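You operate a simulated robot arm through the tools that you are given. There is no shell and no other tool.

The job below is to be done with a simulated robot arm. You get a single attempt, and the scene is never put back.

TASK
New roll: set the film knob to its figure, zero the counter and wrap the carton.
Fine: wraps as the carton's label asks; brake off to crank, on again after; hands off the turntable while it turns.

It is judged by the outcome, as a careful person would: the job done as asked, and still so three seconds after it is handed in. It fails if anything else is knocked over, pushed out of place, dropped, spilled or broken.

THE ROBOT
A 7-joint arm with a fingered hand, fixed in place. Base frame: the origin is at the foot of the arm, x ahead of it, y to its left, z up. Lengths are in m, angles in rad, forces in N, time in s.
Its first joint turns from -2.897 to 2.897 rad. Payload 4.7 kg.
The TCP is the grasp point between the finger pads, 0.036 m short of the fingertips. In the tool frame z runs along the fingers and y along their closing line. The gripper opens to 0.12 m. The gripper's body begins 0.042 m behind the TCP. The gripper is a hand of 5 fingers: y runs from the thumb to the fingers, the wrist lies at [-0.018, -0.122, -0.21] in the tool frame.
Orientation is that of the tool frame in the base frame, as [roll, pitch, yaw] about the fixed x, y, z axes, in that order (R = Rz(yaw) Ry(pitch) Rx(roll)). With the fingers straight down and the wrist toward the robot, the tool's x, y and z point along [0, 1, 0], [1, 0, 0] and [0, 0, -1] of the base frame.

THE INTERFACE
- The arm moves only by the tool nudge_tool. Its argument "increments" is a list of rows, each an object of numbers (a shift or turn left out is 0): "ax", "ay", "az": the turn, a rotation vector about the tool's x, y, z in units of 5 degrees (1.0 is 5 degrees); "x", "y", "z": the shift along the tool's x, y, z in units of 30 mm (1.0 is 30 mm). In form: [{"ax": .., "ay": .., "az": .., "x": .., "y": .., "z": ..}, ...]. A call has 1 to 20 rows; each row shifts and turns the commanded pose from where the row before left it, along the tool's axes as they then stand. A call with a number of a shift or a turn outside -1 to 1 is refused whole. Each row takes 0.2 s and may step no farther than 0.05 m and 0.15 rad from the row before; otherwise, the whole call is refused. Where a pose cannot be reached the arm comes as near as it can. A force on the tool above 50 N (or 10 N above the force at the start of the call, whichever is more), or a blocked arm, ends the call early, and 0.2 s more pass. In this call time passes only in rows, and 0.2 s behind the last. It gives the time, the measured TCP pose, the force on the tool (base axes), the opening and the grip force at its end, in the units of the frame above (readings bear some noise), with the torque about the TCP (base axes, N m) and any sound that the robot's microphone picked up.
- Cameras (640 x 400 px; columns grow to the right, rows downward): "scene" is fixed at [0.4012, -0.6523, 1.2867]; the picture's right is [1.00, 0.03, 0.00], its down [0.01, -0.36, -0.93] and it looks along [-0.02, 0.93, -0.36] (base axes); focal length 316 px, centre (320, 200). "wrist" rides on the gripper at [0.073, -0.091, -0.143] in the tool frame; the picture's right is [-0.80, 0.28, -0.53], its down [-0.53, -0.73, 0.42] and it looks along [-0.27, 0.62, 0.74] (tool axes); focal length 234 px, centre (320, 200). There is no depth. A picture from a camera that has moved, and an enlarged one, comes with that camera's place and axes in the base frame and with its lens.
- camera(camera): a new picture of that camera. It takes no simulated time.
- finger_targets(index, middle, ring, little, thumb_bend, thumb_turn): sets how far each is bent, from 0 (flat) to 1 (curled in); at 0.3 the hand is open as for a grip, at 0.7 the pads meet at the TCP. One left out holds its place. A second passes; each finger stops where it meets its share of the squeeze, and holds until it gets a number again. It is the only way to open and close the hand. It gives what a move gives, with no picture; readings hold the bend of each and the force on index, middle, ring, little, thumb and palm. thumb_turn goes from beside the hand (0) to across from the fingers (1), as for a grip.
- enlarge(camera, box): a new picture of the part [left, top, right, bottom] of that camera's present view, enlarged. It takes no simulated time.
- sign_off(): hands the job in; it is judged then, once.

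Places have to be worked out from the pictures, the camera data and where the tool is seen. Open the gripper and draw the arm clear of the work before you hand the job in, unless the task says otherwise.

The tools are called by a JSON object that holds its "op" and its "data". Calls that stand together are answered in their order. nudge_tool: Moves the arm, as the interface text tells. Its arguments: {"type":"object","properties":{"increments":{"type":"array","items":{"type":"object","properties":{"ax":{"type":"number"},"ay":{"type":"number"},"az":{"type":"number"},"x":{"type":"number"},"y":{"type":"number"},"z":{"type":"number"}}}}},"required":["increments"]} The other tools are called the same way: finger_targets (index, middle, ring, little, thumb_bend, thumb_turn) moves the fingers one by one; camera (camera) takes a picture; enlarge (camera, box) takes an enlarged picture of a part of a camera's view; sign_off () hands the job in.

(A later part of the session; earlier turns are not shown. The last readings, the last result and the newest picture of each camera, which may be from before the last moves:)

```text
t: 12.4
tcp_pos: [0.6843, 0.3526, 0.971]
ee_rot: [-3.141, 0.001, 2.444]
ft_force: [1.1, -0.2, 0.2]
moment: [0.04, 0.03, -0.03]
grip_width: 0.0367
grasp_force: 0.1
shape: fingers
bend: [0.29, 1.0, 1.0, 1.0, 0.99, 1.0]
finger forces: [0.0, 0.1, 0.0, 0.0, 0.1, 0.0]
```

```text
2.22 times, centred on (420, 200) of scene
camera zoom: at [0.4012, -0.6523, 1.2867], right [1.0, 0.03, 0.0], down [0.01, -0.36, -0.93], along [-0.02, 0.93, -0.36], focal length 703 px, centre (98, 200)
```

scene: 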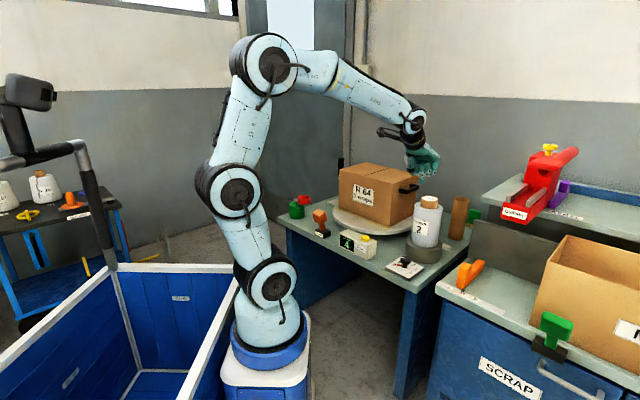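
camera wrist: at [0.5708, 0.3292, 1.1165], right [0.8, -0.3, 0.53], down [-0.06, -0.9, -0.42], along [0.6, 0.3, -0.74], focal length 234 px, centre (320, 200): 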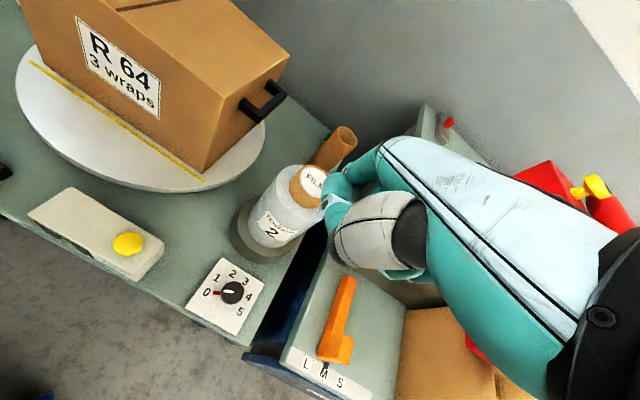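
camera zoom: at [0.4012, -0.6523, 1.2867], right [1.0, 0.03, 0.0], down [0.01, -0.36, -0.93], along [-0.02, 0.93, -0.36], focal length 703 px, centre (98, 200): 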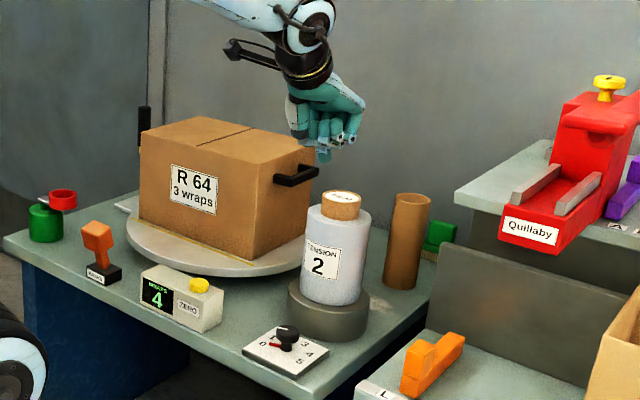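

The knob axis comes out at (0.687, 0.353) and the digits are 45° apart, so 0→2 is 90° clockwise. The film roll is only about 0.15 m from the knob toward +x+y, so I'll keep the knuckles off that side: turn the hand so the fingers face +x/−y, and preshape a thumb, index and middle pinch.

{"op": "nudge_tool", "data": {"increments": [{"az": 1}, {"az": 1}, {"az": 1}, {"az": 1}, {"az": 1}, {"az": 1}, {"az": 1}, {"az": 1}, {"az": 1}, {"az": 1}, {"az": 1}, {"az": 1}, {"az": 0.8}]}}

{"op": "finger_targets", "data": {"index": 0.45, "middle": 0.45, "ring": 1.0, "little": 1.0, "thumb_bend": 0.45, "thumb_turn": 1.0}}

{"op": "camera", "data": {"camera": "wrist"}}

{"op": "enlarge", "data": {"camera": "scene", "box": [340, 80, 500, 290]}}

```text
t: 15.2
tcp_pos: [0.6855, 0.3525, 0.9707]
ee_rot: [-3.141, 0.001, 1.327]
ft_force: [0.1, -0.1, 0.1]
moment: [-0.02, 0.0, 0.02]
grip_width: 0.0368
grasp_force: 0.1
shape: fingers
bend: [0.29, 1.0, 1.0, 1.0, 0.99, 1.0]
finger forces: [0.0, 0.0, 0.0, 0.0, 0.0, 0.1]
```

```text
t: 16.2
tcp_pos: [0.6845, 0.3521, 0.97]
ee_rot: [-3.141, -0.001, 1.327]
ft_force: [-0.6, 0.1, -0.4]
moment: [-0.03, 0.0, 0.0]
grip_width: 0.0777
grasp_force: 0.0
shape: fingers
bend: [0.45, 0.45, 1.0, 1.0, 0.45, 0.99]
finger forces: [0.1, 0.0, 0.0, 0.0, 0.0, 0.1]
```

```text
taken
camera wrist: at [0.6147, 0.4449, 1.1154], right [0.08, -0.85, 0.53], down [-0.84, -0.34, -0.42], along [0.54, -0.41, -0.74], focal length 234 px, centre (320, 200)
```

wrist: 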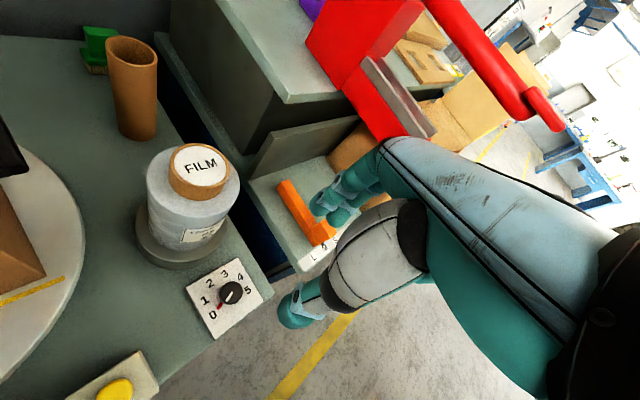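

```text
1.90 times, centred on (420, 185) of scene
camera zoom: at [0.4012, -0.6523, 1.2867], right [1.0, 0.03, 0.0], down [0.01, -0.36, -0.93], along [-0.02, 0.93, -0.36], focal length 602 px, centre (130, 229)
```

zoom: 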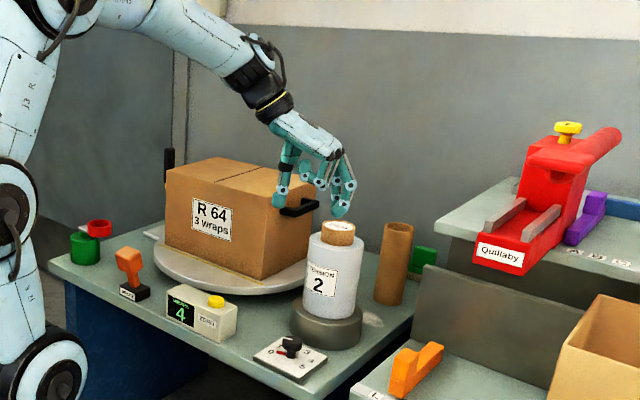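

The preshape looks right, with the thumb on the left and index and middle on the right, bracketing the TCP. I'll zoom in on the fingertips to see where they lie relative to the TCP axis before descending.

{"op": "enlarge", "data": {"camera": "wrist", "box": [270, 150, 430, 340]}}

{"op": "enlarge", "data": {"camera": "scene", "box": [390, 140, 450, 210]}}

```text
2.11 times, centred on (350, 245) of wrist
camera zoom: at [0.6147, 0.4449, 1.1154], right [0.08, -0.85, 0.53], down [-0.84, -0.34, -0.42], along [0.54, -0.41, -0.74], focal length 493 px, centre (257, 105)
```

zoom: 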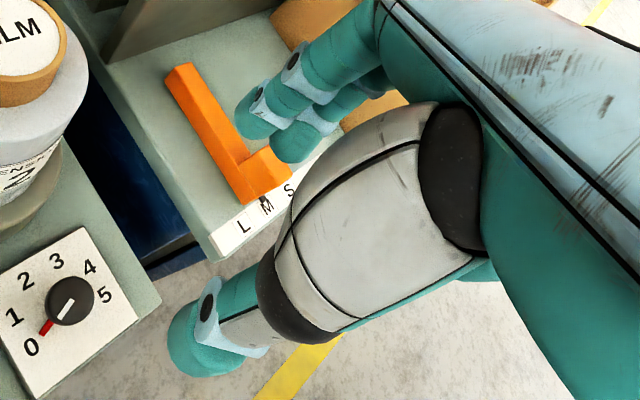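

```text
5.71 times, centred on (420, 175) of scene
camera zoom: at [0.4012, -0.6523, 1.2867], right [1.0, 0.03, 0.0], down [0.01, -0.36, -0.93], along [-0.02, 0.93, -0.36], focal length 1808 px, centre (-251, 343)
```

zoom: 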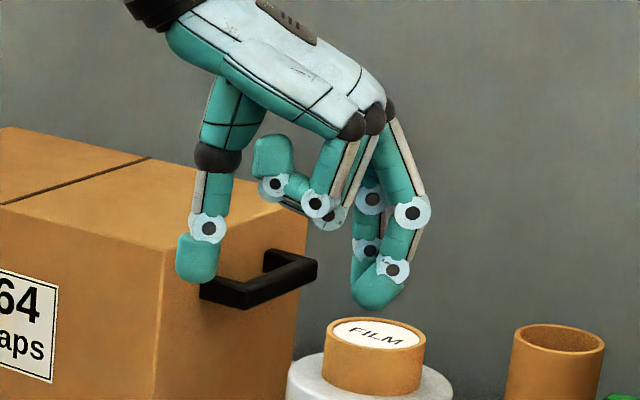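

Index and middle tips straddle the thumb, with the pinch centre about 6 mm to the −x side of the TCP. I'll shift to put the pinch centre on the knob axis and descend partway.

{"op": "nudge_tool", "data": {"increments": [{"x": 0.25, "y": 0.08, "z": 0.95}, {"z": 0.95}, {"z": 0.95}, {"z": 0.95}, {"z": 0.95}, {"z": 0.95}]}}

{"op": "camera", "data": {"camera": "wrist"}}

{"op": "enlarge", "data": {"camera": "scene", "box": [370, 170, 470, 290]}}

```text
t: 17.6
tcp_pos: [0.6901, 0.3592, 0.7999]
ee_rot: [-3.141, 0.0, 1.326]
ft_force: [0.4, 0.4, 0.1]
moment: [-0.01, 0.0, 0.0]
grip_width: 0.0777
grasp_force: 0.0
shape: fingers
bend: [0.45, 0.45, 1.0, 1.0, 0.45, 0.99]
finger forces: [0.0, 0.0, 0.0, 0.0, 0.0, 0.0]
```

```text
taken
camera wrist: at [0.6193, 0.451, 0.9453], right [0.08, -0.85, 0.52], down [-0.84, -0.34, -0.43], along [0.54, -0.41, -0.74], focal length 234 px, centre (320, 200)
```

wrist: 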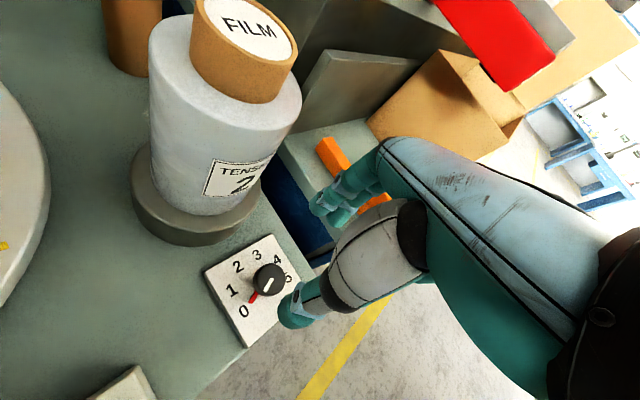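

```text
3.33 times, centred on (420, 230) of scene
camera zoom: at [0.4012, -0.6523, 1.2867], right [1.0, 0.03, 0.0], down [0.01, -0.36, -0.93], along [-0.02, 0.93, -0.36], focal length 1054 px, centre (-13, 100)
```

zoom: 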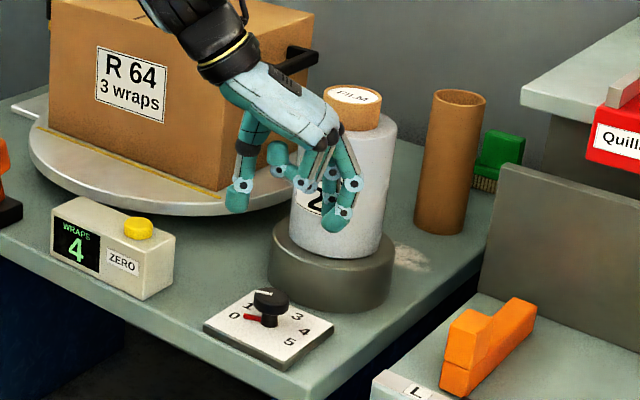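

Clearance to the film roll looks fine. I'll keep going down to about 4 cm above grip height and check alignment.

{"op": "nudge_tool", "data": {"increments": [{"z": 0.85, "y": -0.05}, {"z": 0.85}, {"z": 0.8}]}}

{"op": "enlarge", "data": {"camera": "wrist", "box": [200, 150, 400, 350]}}

{"op": "enlarge", "data": {"camera": "scene", "box": [380, 200, 440, 290]}}

```text
t: 18.4
tcp_pos: [0.6888, 0.3586, 0.7224]
ee_rot: [3.141, 0.001, 1.325]
ft_force: [-0.9, -0.7, 0.2]
moment: [-0.02, 0.02, 0.01]
grip_width: 0.0779
grasp_force: 0.1
shape: fingers
bend: [0.45, 0.45, 1.0, 1.0, 0.45, 0.99]
finger forces: [0.1, 0.0, 0.1, 0.0, 0.1, 0.0]
```

```text
2.00 times, centred on (300, 250) of wrist
camera zoom: at [0.6179, 0.4519, 0.869], right [0.08, -0.85, 0.53], down [-0.84, -0.34, -0.42], along [0.54, -0.41, -0.74], focal length 468 px, centre (360, 100)
```

zoom: 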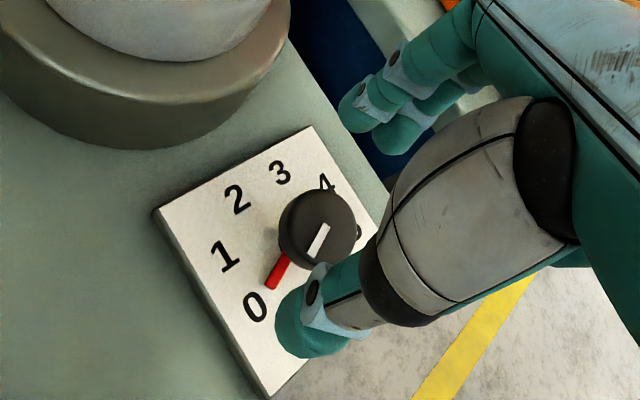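

```text
4.44 times, centred on (410, 245) of scene
camera zoom: at [0.4012, -0.6523, 1.2867], right [1.0, 0.03, 0.0], down [0.01, -0.36, -0.93], along [-0.02, 0.93, -0.36], focal length 1406 px, centre (-80, 0)
```

zoom: 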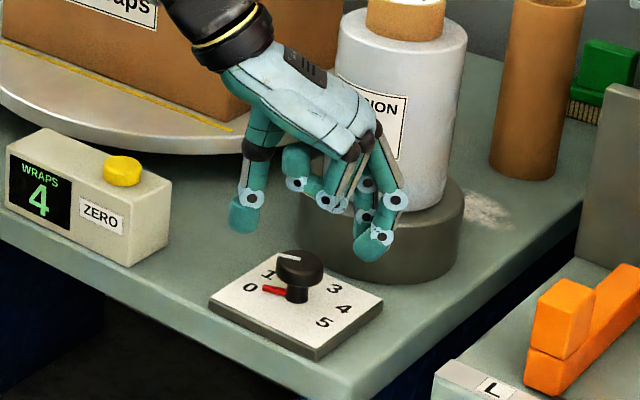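

The pinch centre is a few mm toward the finger side of the knob, so I'll correct by about −4 mm along the closing line and +2 mm across, then descend to grip height (TCP z ≈ 0.685).

{"op": "nudge_tool", "data": {"increments": [{"x": 0.07, "y": -0.12, "z": 0.4}, {"z": 0.45}, {"z": 0.4}]}}

{"op": "enlarge", "data": {"camera": "wrist", "box": [240, 160, 400, 320]}}

{"op": "enlarge", "data": {"camera": "scene", "box": [385, 230, 430, 285]}}

```text
t: 19.2
tcp_pos: [0.6851, 0.3612, 0.6882]
ee_rot: [3.142, 0.001, 1.328]
ft_force: [0.0, -0.1, 0.4]
moment: [0.0, -0.02, 0.0]
grip_width: 0.0776
grasp_force: 0.1
shape: fingers
bend: [0.45, 0.45, 1.0, 1.0, 0.45, 0.99]
finger forces: [0.0, 0.0, 0.0, 0.1, 0.0, 0.0]
```

```text
2.50 times, centred on (320, 240) of wrist
camera zoom: at [0.6148, 0.4545, 0.8327], right [0.08, -0.85, 0.53], down [-0.84, -0.34, -0.42], along [0.54, -0.41, -0.74], focal length 585 px, centre (320, 100)
```

zoom: 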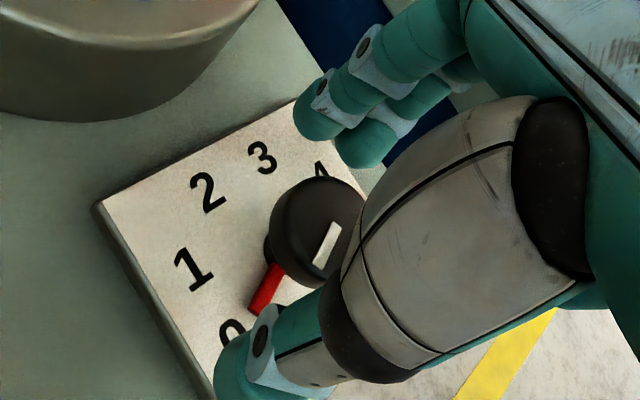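

```text
7.27 times, centred on (408, 258) of scene
camera zoom: at [0.4012, -0.6523, 1.2867], right [1.0, 0.03, 0.0], down [0.01, -0.36, -0.93], along [-0.02, 0.93, -0.36], focal length 2301 px, centre (-316, -218)
```

zoom: 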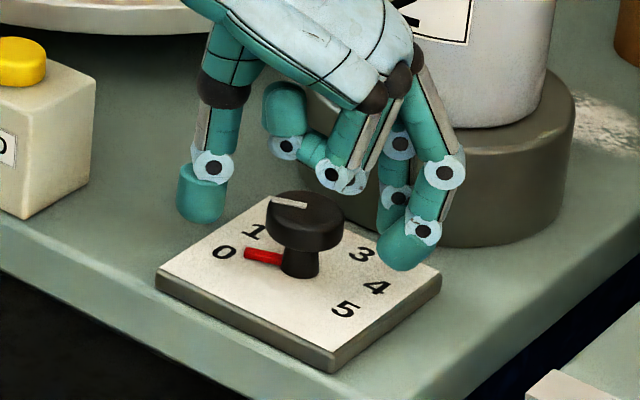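

The thumb and fingers bracket the cap evenly and level with its side. I'll close the pinch on the knob.

{"op": "finger_targets", "data": {"index": 0.7, "middle": 0.7, "thumb_bend": 0.7}}

{"op": "enlarge", "data": {"camera": "wrist", "box": [240, 160, 400, 320]}}

{"op": "enlarge", "data": {"camera": "scene", "box": [385, 230, 430, 285]}}

```text
t: 20.2
tcp_pos: [0.6847, 0.3613, 0.6874]
ee_rot: [-3.14, 0.0, 1.326]
ft_force: [11.2, -0.7, -0.1]
moment: [-0.1, -0.4, 0.06]
grip_width: 0.0292
grasp_force: 12.8
shape: fingers
bend: [0.61, 0.6, 1.0, 1.0, 0.63, 1.0]
finger forces: [7.4, 9.6, 0.0, 0.0, 7.2, 0.0]
```

```text
2.50 times, centred on (320, 240) of wrist
camera zoom: at [0.6153, 0.4544, 0.833], right [0.08, -0.85, 0.53], down [-0.84, -0.34, -0.42], along [0.54, -0.41, -0.74], focal length 585 px, centre (320, 100)
```

zoom: 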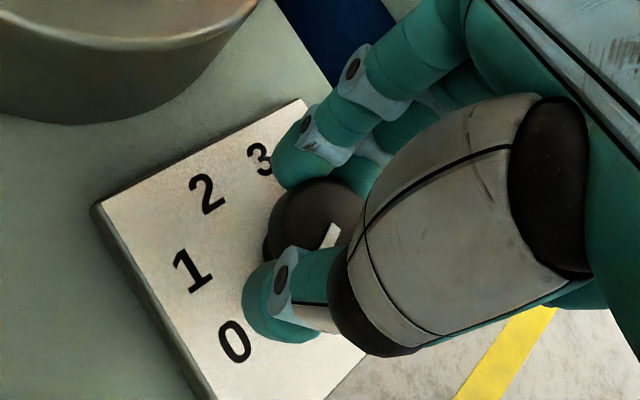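

```text
7.27 times, centred on (408, 258) of scene
camera zoom: at [0.4012, -0.6523, 1.2867], right [1.0, 0.03, 0.0], down [0.01, -0.36, -0.93], along [-0.02, 0.93, -0.36], focal length 2301 px, centre (-316, -218)
```

zoom: 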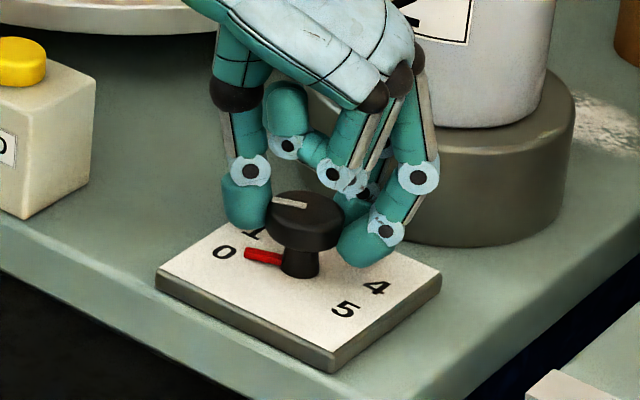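

I have a firm pinch on the cap. I'll twist clockwise seen from above, a small amount first to check that the knob turns with the hand.

{"op": "nudge_tool", "data": {"increments": [{"az": 1, "x": 0.011, "y": 0.016}, {"az": 1, "x": 0.011, "y": 0.016}, {"az": 1, "x": 0.011, "y": 0.016}]}}

{"op": "enlarge", "data": {"camera": "scene", "box": [385, 230, 430, 285]}}

```text
t: 21.0
tcp_pos: [0.6863, 0.3609, 0.6865]
ee_rot: [-3.141, 0.001, 1.063]
ft_force: [14.0, -1.9, 6.6]
moment: [-0.11, -0.48, 0.12]
grip_width: 0.029
grasp_force: 13.4
shape: fingers
bend: [0.61, 0.6, 1.0, 1.0, 0.64, 1.0]
finger forces: [9.5, 9.4, 0.0, 0.1, 7.7, 0.1]
```

```text
7.27 times, centred on (408, 258) of scene
camera zoom: at [0.4012, -0.6523, 1.2867], right [1.0, 0.03, 0.0], down [0.01, -0.36, -0.93], along [-0.02, 0.93, -0.36], focal length 2301 px, centre (-316, -218)
```

zoom: 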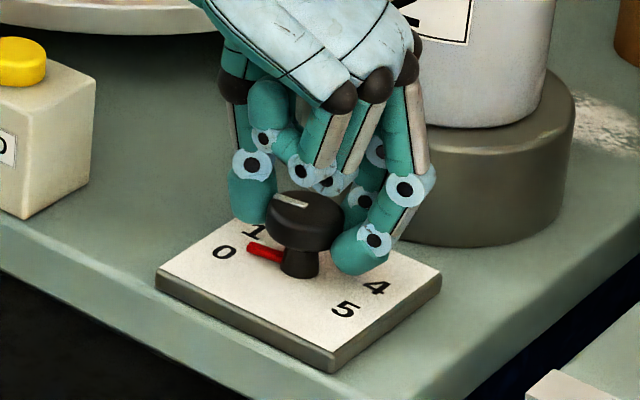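

The pointer moved with the hand and forces are fine. I'll continue the twist to about 45°.

{"op": "nudge_tool", "data": {"increments": [{"az": 1, "x": 0.011, "y": 0.016}, {"az": 1, "x": 0.011, "y": 0.016}, {"az": 1, "x": 0.011, "y": 0.016}, {"az": 1, "x": 0.011, "y": 0.016}, {"az": 1, "x": 0.011, "y": 0.016}, {"az": 1, "x": 0.011, "y": 0.016}]}}

{"op": "enlarge", "data": {"camera": "scene", "box": [375, 200, 445, 285]}}

{"op": "camera", "data": {"camera": "wrist"}}

```text
t: 22.4
tcp_pos: [0.6895, 0.3601, 0.6869]
ee_rot: [3.141, 0.001, 0.539]
ft_force: [12.2, -8.8, 8.8]
moment: [-0.31, -0.37, 0.16]
grip_width: 0.029
grasp_force: 14.1
shape: fingers
bend: [0.61, 0.6, 1.0, 1.0, 0.64, 1.0]
finger forces: [10.8, 9.3, 0.1, 0.1, 7.9, 0.0]
```

```text
4.71 times, centred on (410, 242) of scene
camera zoom: at [0.4012, -0.6523, 1.2867], right [1.0, 0.03, 0.0], down [0.01, -0.36, -0.93], along [-0.02, 0.93, -0.36], focal length 1489 px, centre (-104, 0)
```

zoom: 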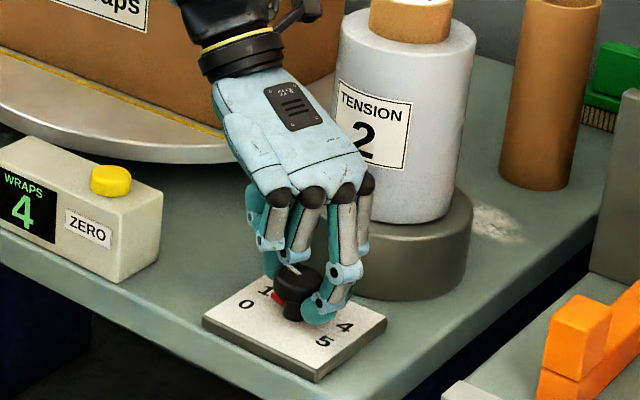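

```text
taken
camera wrist: at [0.7065, 0.4764, 0.8317], right [-0.55, -0.65, 0.53], down [-0.83, 0.35, -0.42], along [0.09, -0.67, -0.74], focal length 234 px, centre (320, 200)
```

wrist: 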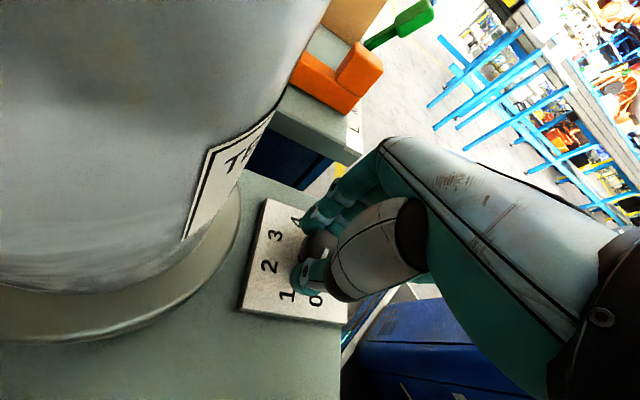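

The pointer is at 1 now, and the wrist camera is getting close to the film roll, so I won't turn further in this grip. I'll release, lift, turn back and regrip for the second 45°.

{"op": "finger_targets", "data": {"index": 0.45, "middle": 0.45, "thumb_bend": 0.45}}

{"op": "nudge_tool", "data": {"increments": [{"z": -0.7}, {"z": -0.7}, {"az": -1, "x": -0.011, "y": -0.016}, {"az": -1, "x": -0.011, "y": -0.016}, {"az": -1, "x": -0.011, "y": -0.016}, {"az": -1, "x": -0.011, "y": -0.016}, {"az": -1, "x": -0.011, "y": -0.016}, {"az": -1, "x": -0.011, "y": -0.016}, {"az": -1, "x": -0.011, "y": -0.016}, {"az": -1, "x": -0.011, "y": -0.016}, {"az": -1, "x": -0.011, "y": -0.016}]}}

{"op": "enlarge", "data": {"camera": "wrist", "box": [200, 150, 400, 350]}}

{"op": "enlarge", "data": {"camera": "scene", "box": [385, 230, 430, 285]}}

```text
t: 23.4
tcp_pos: [0.6902, 0.3604, 0.6868]
ee_rot: [3.142, 0.002, 0.542]
ft_force: [-0.2, 0.0, 0.3]
moment: [0.0, 0.02, 0.01]
grip_width: 0.0777
grasp_force: 0.0
shape: fingers
bend: [0.45, 0.45, 1.0, 1.0, 0.45, 0.99]
finger forces: [0.1, 0.1, 0.1, 0.0, 0.1, 0.1]
```

```text
t: 25.8
tcp_pos: [0.6859, 0.3623, 0.7282]
ee_rot: [3.14, 0.001, 1.331]
ft_force: [-0.5, -0.6, -0.3]
moment: [0.0, 0.02, 0.0]
grip_width: 0.0772
grasp_force: 0.0
shape: fingers
bend: [0.45, 0.45, 1.0, 1.0, 0.45, 0.99]
finger forces: [0.1, 0.0, 0.0, 0.1, 0.0, 0.1]
```

```text
2.00 times, centred on (300, 250) of wrist
camera zoom: at [0.6149, 0.4549, 0.8734], right [0.08, -0.85, 0.53], down [-0.84, -0.34, -0.42], along [0.54, -0.41, -0.74], focal length 468 px, centre (360, 100)
```

zoom: 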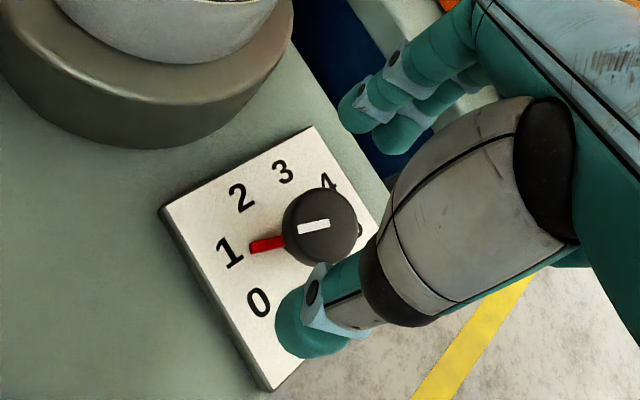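

```text
7.27 times, centred on (408, 258) of scene
camera zoom: at [0.4012, -0.6523, 1.2867], right [1.0, 0.03, 0.0], down [0.01, -0.36, -0.93], along [-0.02, 0.93, -0.36], focal length 2301 px, centre (-316, -218)
```

zoom: 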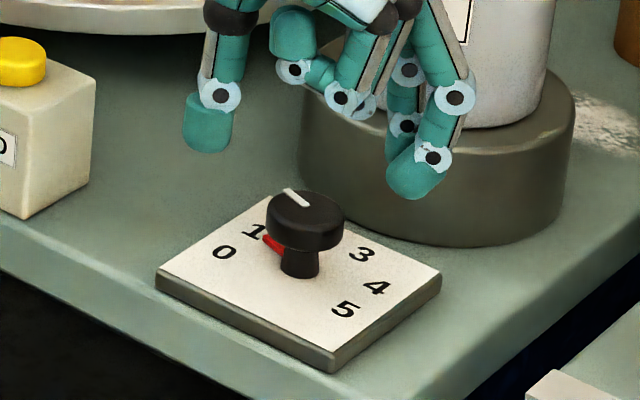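

The pointer sits right at 1. I'll descend again, regrip and twist another 45°.

{"op": "nudge_tool", "data": {"increments": [{"z": 0.7}, {"z": 0.68}]}}

{"op": "finger_targets", "data": {"index": 0.7, "middle": 0.7, "thumb_bend": 0.7}}

{"op": "nudge_tool", "data": {"increments": [{"az": 1, "x": 0.011, "y": 0.016}, {"az": 1, "x": 0.011, "y": 0.016}, {"az": 1, "x": 0.011, "y": 0.016}, {"az": 1, "x": 0.011, "y": 0.016}, {"az": 1, "x": 0.011, "y": 0.016}, {"az": 1, "x": 0.011, "y": 0.016}, {"az": 1, "x": 0.011, "y": 0.016}, {"az": 1, "x": 0.011, "y": 0.016}, {"az": 1, "x": 0.011, "y": 0.016}]}}

{"op": "enlarge", "data": {"camera": "scene", "box": [385, 230, 430, 285]}}

{"op": "enlarge", "data": {"camera": "wrist", "box": [220, 170, 380, 350]}}

```text
t: 26.4
tcp_pos: [0.6857, 0.3632, 0.688]
ee_rot: [3.141, -0.002, 1.326]
ft_force: [-0.1, -0.4, 0.2]
moment: [-0.01, -0.02, -0.02]
grip_width: 0.0773
grasp_force: 0.1
shape: fingers
bend: [0.45, 0.45, 1.0, 1.0, 0.45, 0.99]
finger forces: [0.1, 0.0, 0.0, 0.1, 0.1, 0.1]
```

```text
t: 27.4
tcp_pos: [0.6862, 0.3615, 0.6875]
ee_rot: [-3.141, 0.0, 1.326]
ft_force: [9.4, 0.5, -0.5]
moment: [-0.04, -0.37, 0.06]
grip_width: 0.0283
grasp_force: 12.1
shape: fingers
bend: [0.62, 0.6, 1.0, 1.0, 0.63, 1.0]
finger forces: [6.5, 9.5, 0.0, 0.0, 7.7, 0.1]
```

```text
t: 29.4
tcp_pos: [0.6905, 0.3617, 0.6872]
ee_rot: [-3.141, -0.001, 0.54]
ft_force: [13.4, -10.8, 6.6]
moment: [-0.45, -0.48, 0.18]
grip_width: 0.0284
grasp_force: 13.2
shape: fingers
bend: [0.61, 0.59, 1.0, 1.0, 0.64, 1.0]
finger forces: [10.3, 10.6, 0.0, 0.0, 6.8, 0.1]
```

```text
7.27 times, centred on (408, 258) of scene
camera zoom: at [0.4012, -0.6523, 1.2867], right [1.0, 0.03, 0.0], down [0.01, -0.36, -0.93], along [-0.02, 0.93, -0.36], focal length 2301 px, centre (-316, -218)
```

zoom: 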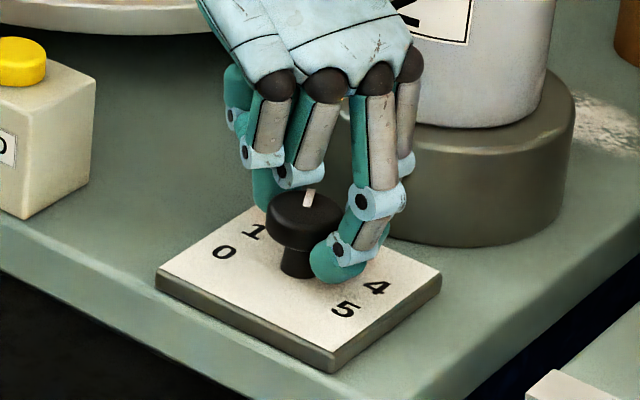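

```text
2.22 times, centred on (300, 260) of wrist
camera zoom: at [0.7069, 0.4771, 0.8322], right [-0.55, -0.65, 0.53], down [-0.83, 0.35, -0.42], along [0.09, -0.67, -0.74], focal length 520 px, centre (364, 67)
```

zoom: 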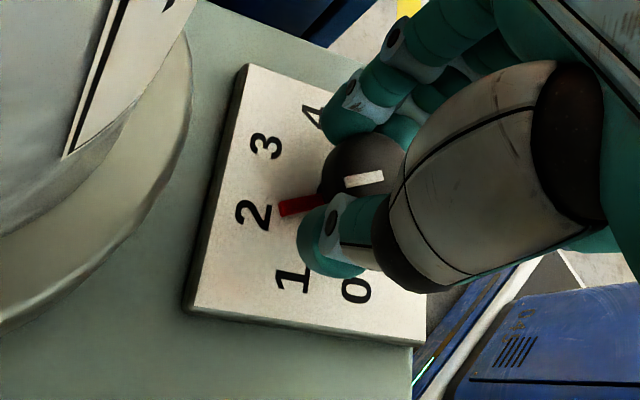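

The pointer is now aimed at 2, measured at about 67° against 67.5° for the digit. I'll release and lift to confirm it stays.

{"op": "finger_targets", "data": {"index": 0.42, "middle": 0.42, "thumb_bend": 0.42}}

{"op": "nudge_tool", "data": {"increments": [{"z": -0.8}, {"z": -0.8}, {"z": -0.9}, {"z": -1}, {"z": -1}]}}

{"op": "enlarge", "data": {"camera": "wrist", "box": [200, 170, 380, 350]}}

{"op": "enlarge", "data": {"camera": "scene", "box": [375, 225, 445, 290]}}

```text
t: 30.4
tcp_pos: [0.6905, 0.3615, 0.6878]
ee_rot: [3.14, 0.0, 0.541]
ft_force: [0.1, -0.2, -0.4]
moment: [0.03, -0.02, 0.0]
grip_width: 0.0866
grasp_force: 0.0
shape: fingers
bend: [0.42, 0.42, 1.0, 1.0, 0.42, 0.99]
finger forces: [0.0, 0.0, 0.1, 0.0, 0.0, 0.1]
```

```text
t: 31.6
tcp_pos: [0.6892, 0.3612, 0.8224]
ee_rot: [-3.142, 0.002, 0.542]
ft_force: [1.1, -0.7, -0.3]
moment: [0.0, -0.01, -0.02]
grip_width: 0.0865
grasp_force: 0.2
shape: fingers
bend: [0.42, 0.42, 1.0, 1.0, 0.42, 0.99]
finger forces: [0.0, 0.0, 0.0, 0.1, 0.0, 0.0]
```

```text
2.22 times, centred on (290, 260) of wrist
camera zoom: at [0.7053, 0.4776, 0.9672], right [-0.54, -0.65, 0.53], down [-0.83, 0.35, -0.42], along [0.09, -0.67, -0.74], focal length 520 px, centre (387, 67)
```

zoom: 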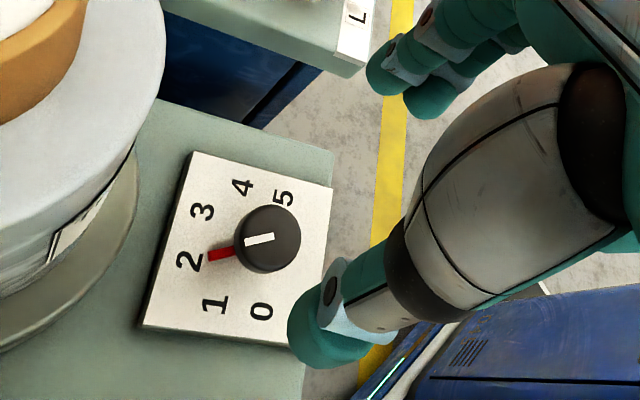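

```text
6.15 times, centred on (410, 258) of scene
camera zoom: at [0.4012, -0.6523, 1.2867], right [1.0, 0.03, 0.0], down [0.01, -0.36, -0.93], along [-0.02, 0.93, -0.36], focal length 1947 px, centre (-234, -154)
```

zoom: 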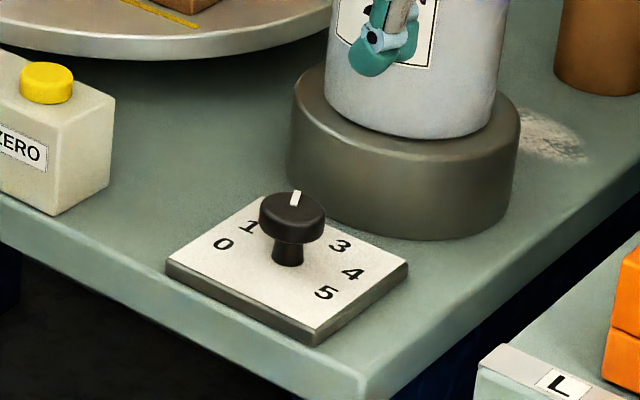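

The knob holds at 2. Next is the counter button: I'll raise clear of the roll, turn the hand back, and form the pointing index again.

{"op": "nudge_tool", "data": {"increments": [{"z": -0.9}, {"z": -0.9}, {"z": -0.9}, {"z": -0.9}, {"az": -1}, {"az": -1}, {"az": -1}, {"az": -1}, {"az": -1}, {"az": -1}, {"az": -1}, {"az": -1}, {"az": -1}, {"az": -1}, {"az": -1}, {"az": -1}, {"az": -1}, {"az": -1}, {"az": -1}, {"az": -1}]}}

{"op": "finger_targets", "data": {"index": 0.45, "middle": 1.0, "ring": 1.0, "little": 1.0, "thumb_bend": 1.0, "thumb_turn": 1.0}}

{"op": "nudge_tool", "data": {"increments": [{"az": -1}, {"az": -1}, {"az": -1}, {"az": -1}, {"az": -1}, {"az": -0.8}]}}

```text
t: 35.8
tcp_pos: [0.6905, 0.3616, 0.9308]
ee_rot: [-3.141, 0.0, 1.939]
ft_force: [-0.3, -0.4, 0.0]
moment: [0.01, -0.03, 0.01]
grip_width: 0.0865
grasp_force: 0.1
shape: fingers
bend: [0.42, 0.42, 1.0, 1.0, 0.42, 0.99]
finger forces: [0.0, 0.0, 0.0, 0.0, 0.0, 0.1]
```

```text
t: 36.8
tcp_pos: [0.6903, 0.362, 0.9305]
ee_rot: [3.14, -0.001, 1.937]
ft_force: [-0.3, 0.3, -0.2]
moment: [-0.01, 0.02, 0.0]
grip_width: 0.0239
grasp_force: 0.0
shape: fingers
bend: [0.4, 1.0, 1.0, 1.0, 0.93, 1.0]
finger forces: [0.0, 0.0, 0.1, 0.0, 0.0, 0.0]
```

```text
t: 38.2
tcp_pos: [0.6892, 0.3612, 0.9306]
ee_rot: [3.141, 0.0, 2.445]
ft_force: [0.6, -0.2, 0.5]
moment: [-0.01, 0.01, 0.02]
grip_width: 0.0241
grasp_force: 0.2
shape: fingers
bend: [0.4, 1.0, 1.0, 1.0, 0.93, 1.0]
finger forces: [0.0, 0.0, 0.0, 0.1, 0.0, 0.0]
```

The thumb and index are pressing on each other a little. I'll open the index slightly so it's free, then move over the counter.

{"op": "finger_targets", "data": {"index": 0.3, "thumb_bend": 0.9}}

{"op": "nudge_tool", "data": {"increments": [{"x": 0.95, "y": -0.4}, {"x": 0.95, "y": -0.4}, {"x": 0.95, "y": -0.4}, {"x": 0.95, "y": -0.4}, {"x": 0.95, "y": -0.4}, {"z": 1}, {"z": 1}]}}

{"op": "camera", "data": {"camera": "wrist"}}

{"op": "enlarge", "data": {"camera": "scene", "box": [320, 140, 440, 270]}}

```text
t: 39.2
tcp_pos: [0.6901, 0.3612, 0.9301]
ee_rot: [3.141, 0.001, 2.445]
ft_force: [-0.2, -0.3, -0.3]
moment: [-0.02, 0.01, 0.0]
grip_width: 0.0298
grasp_force: 0.0
shape: fingers
bend: [0.3, 1.0, 1.0, 1.0, 0.9, 1.0]
finger forces: [0.0, 0.0, 0.0, 0.0, 0.0, 0.1]
```

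```text
t: 40.8
tcp_pos: [0.5414, 0.4082, 0.8706]
ee_rot: [3.141, -0.002, 2.444]
ft_force: [0.7, 1.1, -0.8]
moment: [0.0, -0.02, 0.01]
grip_width: 0.0294
grasp_force: 0.0
shape: fingers
bend: [0.3, 1.0, 1.0, 1.0, 0.9, 1.0]
finger forces: [0.0, 0.0, 0.0, 0.0, 0.1, 0.0]
```

```text
taken
camera wrist: at [0.4278, 0.3851, 1.0151], right [0.8, -0.3, 0.53], down [-0.06, -0.9, -0.43], along [0.6, 0.3, -0.74], focal length 234 px, centre (320, 200)
```

wrist: 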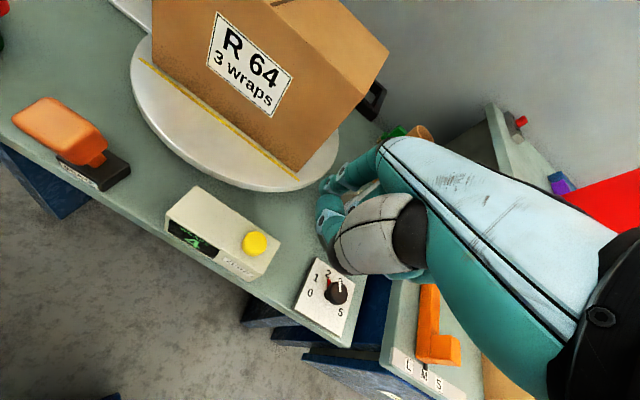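

```text
3.08 times, centred on (380, 205) of scene
camera zoom: at [0.4012, -0.6523, 1.2867], right [1.0, 0.03, 0.0], down [0.01, -0.36, -0.93], along [-0.02, 0.93, -0.36], focal length 973 px, centre (135, 185)
```

zoom: 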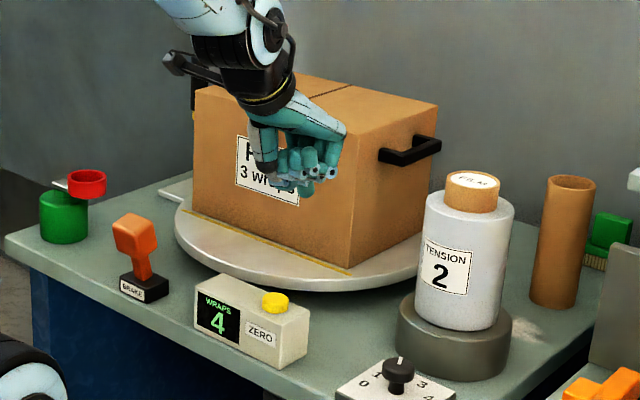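

The button is measured again at about (0.554, 0.460). I'll shift to put the index tip over it and go down to about 2 cm above.

{"op": "nudge_tool", "data": {"increments": [{"x": 0.71, "y": -0.41}, {"z": 0.8}, {"z": 0.8}, {"z": 0.8}, {"z": 0.8}, {"z": 0.8}]}}

{"op": "enlarge", "data": {"camera": "wrist", "box": [240, 130, 440, 330]}}

{"op": "enlarge", "data": {"camera": "scene", "box": [330, 190, 400, 260]}}

```text
t: 42.2
tcp_pos: [0.519, 0.4102, 0.7505]
ee_rot: [-3.14, -0.001, 2.444]
ft_force: [0.4, -0.9, 0.7]
moment: [-0.01, 0.0, 0.01]
grip_width: 0.0298
grasp_force: 0.0
shape: fingers
bend: [0.3, 1.0, 1.0, 1.0, 0.9, 1.0]
finger forces: [0.0, 0.1, 0.1, 0.0, 0.0, 0.1]
```

```text
2.00 times, centred on (340, 230) of wrist
camera zoom: at [0.4054, 0.3878, 0.8946], right [0.8, -0.3, 0.53], down [-0.06, -0.9, -0.42], along [0.6, 0.3, -0.74], focal length 468 px, centre (280, 140)
```

zoom: 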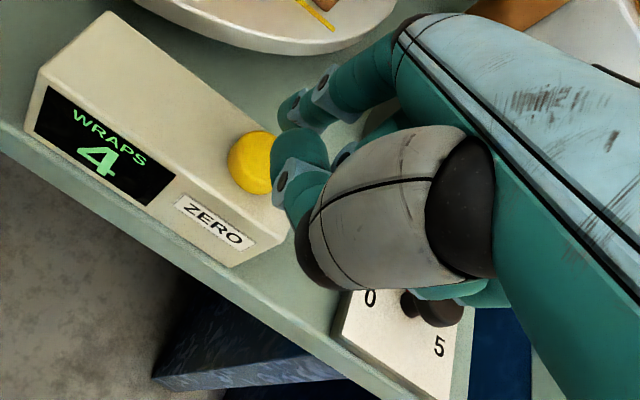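

```text
5.71 times, centred on (365, 225) of scene
camera zoom: at [0.4012, -0.6523, 1.2867], right [1.0, 0.03, 0.0], down [0.01, -0.36, -0.93], along [-0.02, 0.93, -0.36], focal length 1808 px, centre (63, 57)
```

zoom: 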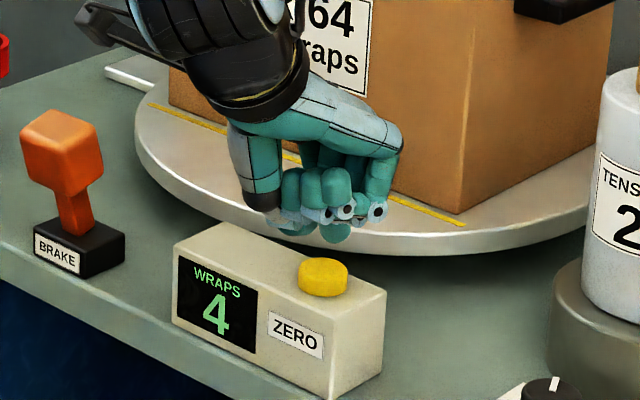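

The index tip is about 8–10 mm beyond the button centre. I'll correct that and lower until the tip is just about touching.

{"op": "nudge_tool", "data": {"increments": [{"x": -0.09, "y": -0.27}, {"z": 0.3}, {"z": 0.2}]}}

{"op": "enlarge", "data": {"camera": "wrist", "box": [270, 150, 390, 270]}}

{"op": "enlarge", "data": {"camera": "scene", "box": [345, 210, 385, 250]}}

```text
t: 43.0
tcp_pos: [0.515, 0.4043, 0.7345]
ee_rot: [3.141, 0.0, 2.443]
ft_force: [-0.2, 0.4, 0.4]
moment: [-0.02, -0.04, 0.0]
grip_width: 0.0297
grasp_force: 0.2
shape: fingers
bend: [0.3, 1.0, 1.0, 1.0, 0.9, 1.0]
finger forces: [0.2, 0.1, 0.0, 0.0, 0.0, 0.1]
```

```text
3.33 times, centred on (330, 210) of wrist
camera zoom: at [0.4023, 0.3805, 0.8798], right [0.8, -0.3, 0.53], down [-0.06, -0.9, -0.42], along [0.6, 0.3, -0.74], focal length 781 px, centre (287, 167)
```

zoom: 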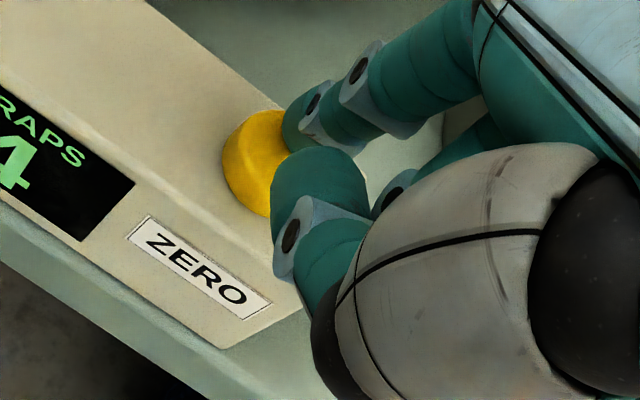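

```text
10.00 times, centred on (365, 230) of scene
camera zoom: at [0.4012, -0.6523, 1.2867], right [1.0, 0.03, 0.0], down [0.01, -0.36, -0.93], along [-0.02, 0.93, -0.36], focal length 3163 px, centre (-130, -100)
```

zoom: 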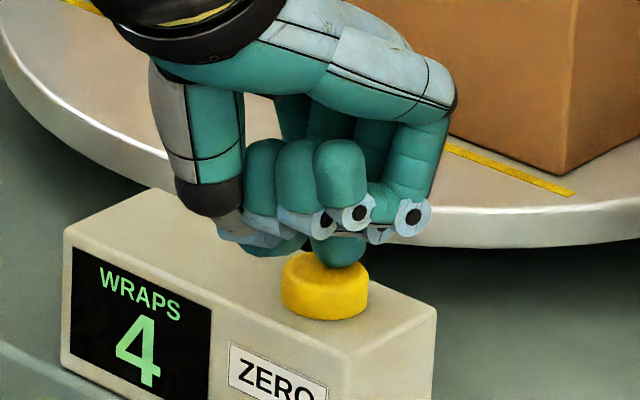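

The tip is about 6–8 mm above the button and centred over it. I'll press down in small steps, watching the force and the display.

{"op": "nudge_tool", "data": {"increments": [{"z": 0.15}, {"z": 0.15}, {"z": 0.1}]}}

{"op": "enlarge", "data": {"camera": "scene", "box": [345, 210, 385, 250]}}

```text
t: 43.8
tcp_pos: [0.5146, 0.4044, 0.7236]
ee_rot: [3.137, 0.002, 2.445]
ft_force: [-1.8, -2.4, 12.0]
moment: [0.62, -0.38, 0.0]
grip_width: 0.0301
grasp_force: 5.7
shape: fingers
bend: [0.3, 1.0, 1.0, 1.0, 0.9, 1.0]
finger forces: [11.6, 0.0, 0.0, 0.0, 0.0, 0.0]
heard: click
```

```text
10.00 times, centred on (365, 230) of scene
camera zoom: at [0.4012, -0.6523, 1.2867], right [1.0, 0.03, 0.0], down [0.01, -0.36, -0.93], along [-0.02, 0.93, -0.36], focal length 3163 px, centre (-130, -100)
```

zoom: 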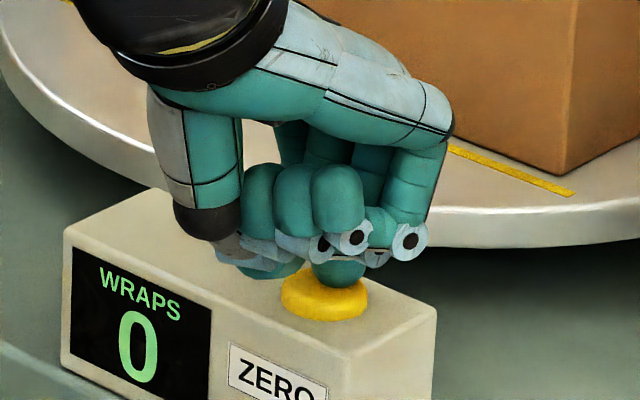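

A click, and the counter shows 0. I'll lift off, then move above the brake lever with the thumb, index and middle opened to straddle its block.

{"op": "nudge_tool", "data": {"increments": [{"z": -0.5}, {"z": -0.8}, {"z": -0.9}, {"z": -0.9}, {"z": -0.9}, {"x": 0.92, "y": 0.22}, {"x": 0.92, "y": 0.22}, {"x": 0.92, "y": 0.22}, {"x": 0.92, "y": 0.22}, {"x": 0.92, "y": 0.22}, {"x": 0.92, "y": 0.22}, {"x": 0.92, "y": 0.22}, {"x": 0.92, "y": 0.22}, {"x": 0.92, "y": 0.22}, {"az": 1}]}}

{"op": "camera", "data": {"camera": "wrist"}}

{"op": "enlarge", "data": {"camera": "scene", "box": [280, 140, 400, 260]}}

```text
t: 47.0
tcp_pos: [0.3641, 0.6081, 0.8453]
ee_rot: [3.141, 0.0, 2.356]
ft_force: [0.0, 0.2, -0.5]
moment: [0.02, 0.0, 0.0]
grip_width: 0.0297
grasp_force: 0.0
shape: fingers
bend: [0.3, 1.0, 1.0, 1.0, 0.9, 1.0]
finger forces: [0.0, 0.0, 0.0, 0.1, 0.0, 0.1]
```

```text
taken
camera wrist: at [0.2485, 0.5956, 0.9889], right [0.77, -0.37, 0.53], down [-0.14, -0.89, -0.42], along [0.63, 0.25, -0.74], focal length 234 px, centre (320, 200)
```

wrist: 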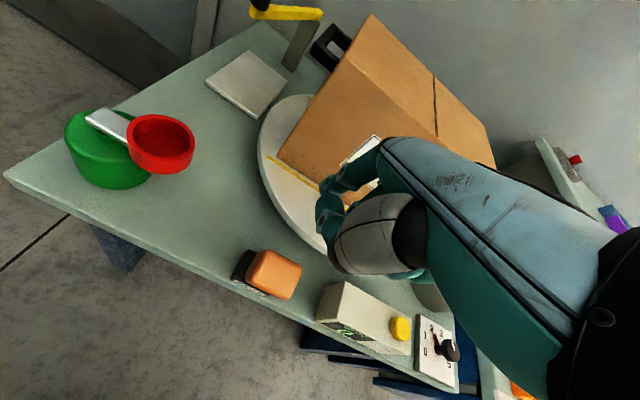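

```text
3.33 times, centred on (340, 200) of scene
camera zoom: at [0.4012, -0.6523, 1.2867], right [1.0, 0.03, 0.0], down [0.01, -0.36, -0.93], along [-0.02, 0.93, -0.36], focal length 1054 px, centre (253, 200)
```

zoom: 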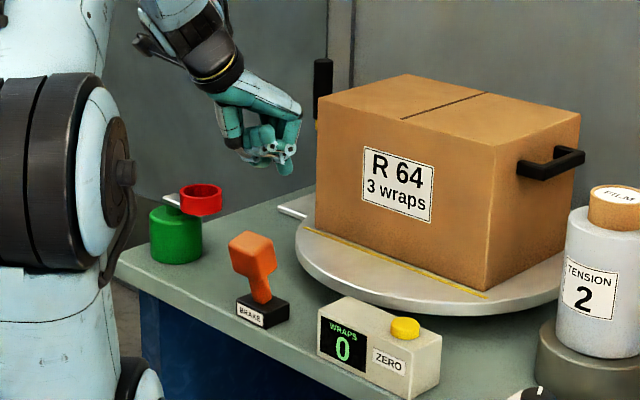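

The counter still reads 0. I'll zoom in on the brake from here to fix its block position precisely, and shape the fingers to straddle it.

{"op": "enlarge", "data": {"camera": "wrist", "box": [220, 235, 320, 310]}}

{"op": "finger_targets", "data": {"index": 0.35, "middle": 0.35, "ring": 1.0, "little": 1.0, "thumb_bend": 0.35, "thumb_turn": 1.0}}

{"op": "camera", "data": {"camera": "wrist"}}

{"op": "enlarge", "data": {"camera": "scene", "box": [300, 130, 380, 250]}}

```text
5.33 times, centred on (270, 272) of wrist
camera zoom: at [0.2485, 0.5956, 0.9889], right [0.77, -0.37, 0.53], down [-0.14, -0.89, -0.42], along [0.63, 0.25, -0.74], focal length 1249 px, centre (587, -187)
```

zoom: 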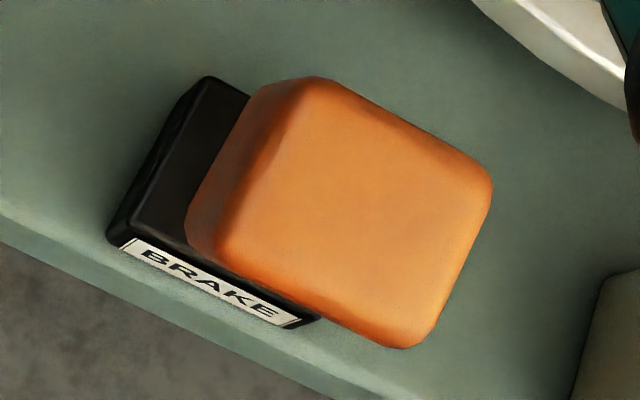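

```text
t: 48.0
tcp_pos: [0.3638, 0.6082, 0.8436]
ee_rot: [-3.141, -0.001, 2.355]
ft_force: [-0.2, 0.3, 0.5]
moment: [0.03, -0.03, 0.02]
grip_width: 0.1079
grasp_force: 0.2
shape: fingers
bend: [0.35, 0.35, 1.0, 1.0, 0.35, 0.98]
finger forces: [0.0, 0.0, 0.0, 0.0, 0.1, 0.0]
```

```text
taken
camera wrist: at [0.2486, 0.5954, 0.9888], right [0.77, -0.37, 0.53], down [-0.14, -0.89, -0.42], along [0.63, 0.25, -0.74], focal length 234 px, centre (320, 200)
```

wrist: 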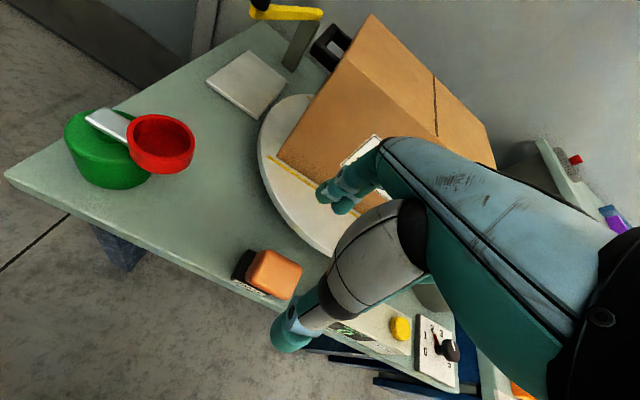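

```text
3.33 times, centred on (340, 190) of scene
camera zoom: at [0.4012, -0.6523, 1.2867], right [1.0, 0.03, 0.0], down [0.01, -0.36, -0.93], along [-0.02, 0.93, -0.36], focal length 1054 px, centre (253, 233)
```

zoom: 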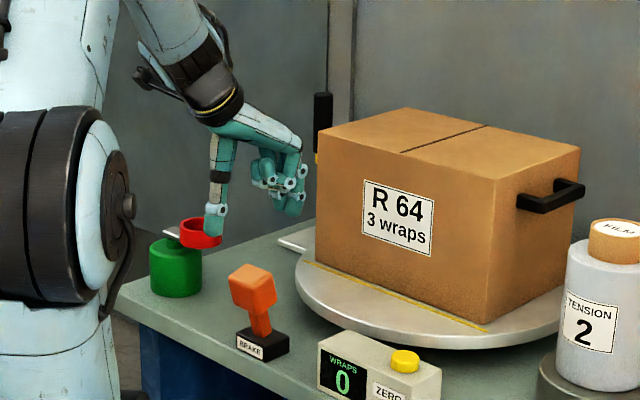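

The brake block's centre at mid-height is about (0.370, 0.607), and the hand is nearly centred over it with a 0.108 m gap. I'll descend to straddle it.

{"op": "nudge_tool", "data": {"increments": [{"y": 0.1, "x": 0.03, "z": 0.8}, {"z": 0.8}, {"z": 0.8}]}}

{"op": "enlarge", "data": {"camera": "scene", "box": [295, 170, 355, 250]}}

{"op": "enlarge", "data": {"camera": "wrist", "box": [220, 170, 420, 370]}}

```text
t: 48.8
tcp_pos: [0.3644, 0.6111, 0.7725]
ee_rot: [3.141, 0.002, 2.355]
ft_force: [0.7, -0.3, 0.5]
moment: [0.01, 0.0, 0.02]
grip_width: 0.1077
grasp_force: 0.1
shape: fingers
bend: [0.35, 0.35, 1.0, 1.0, 0.35, 0.98]
finger forces: [0.1, 0.0, 0.1, 0.0, 0.1, 0.0]
```

```text
5.00 times, centred on (325, 210) of scene
camera zoom: at [0.4012, -0.6523, 1.2867], right [1.0, 0.03, 0.0], down [0.01, -0.36, -0.93], along [-0.02, 0.93, -0.36], focal length 1582 px, centre (295, 150)
```

zoom: 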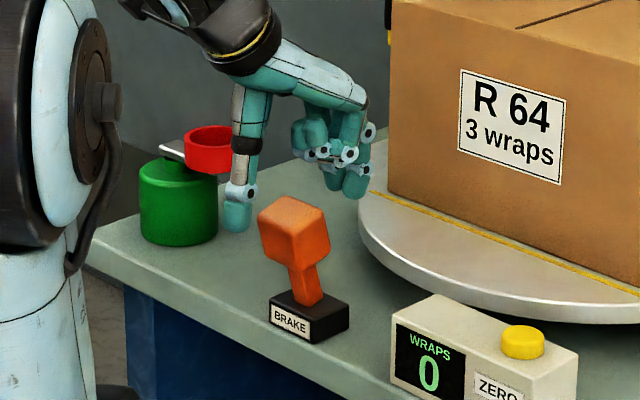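

```text
2.00 times, centred on (320, 270) of wrist
camera zoom: at [0.2489, 0.5973, 0.9183], right [0.77, -0.37, 0.53], down [-0.14, -0.89, -0.43], along [0.63, 0.25, -0.74], focal length 468 px, centre (320, 60)
```

zoom: 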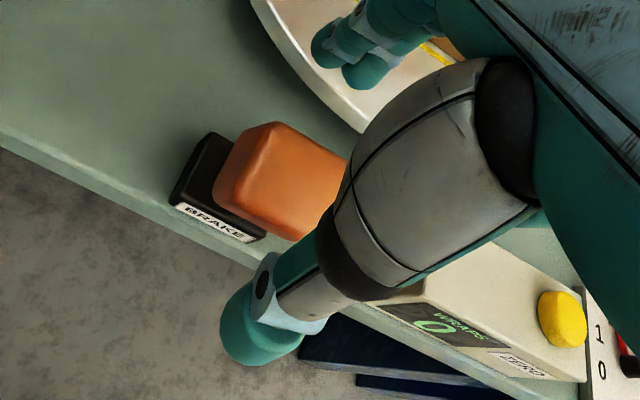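

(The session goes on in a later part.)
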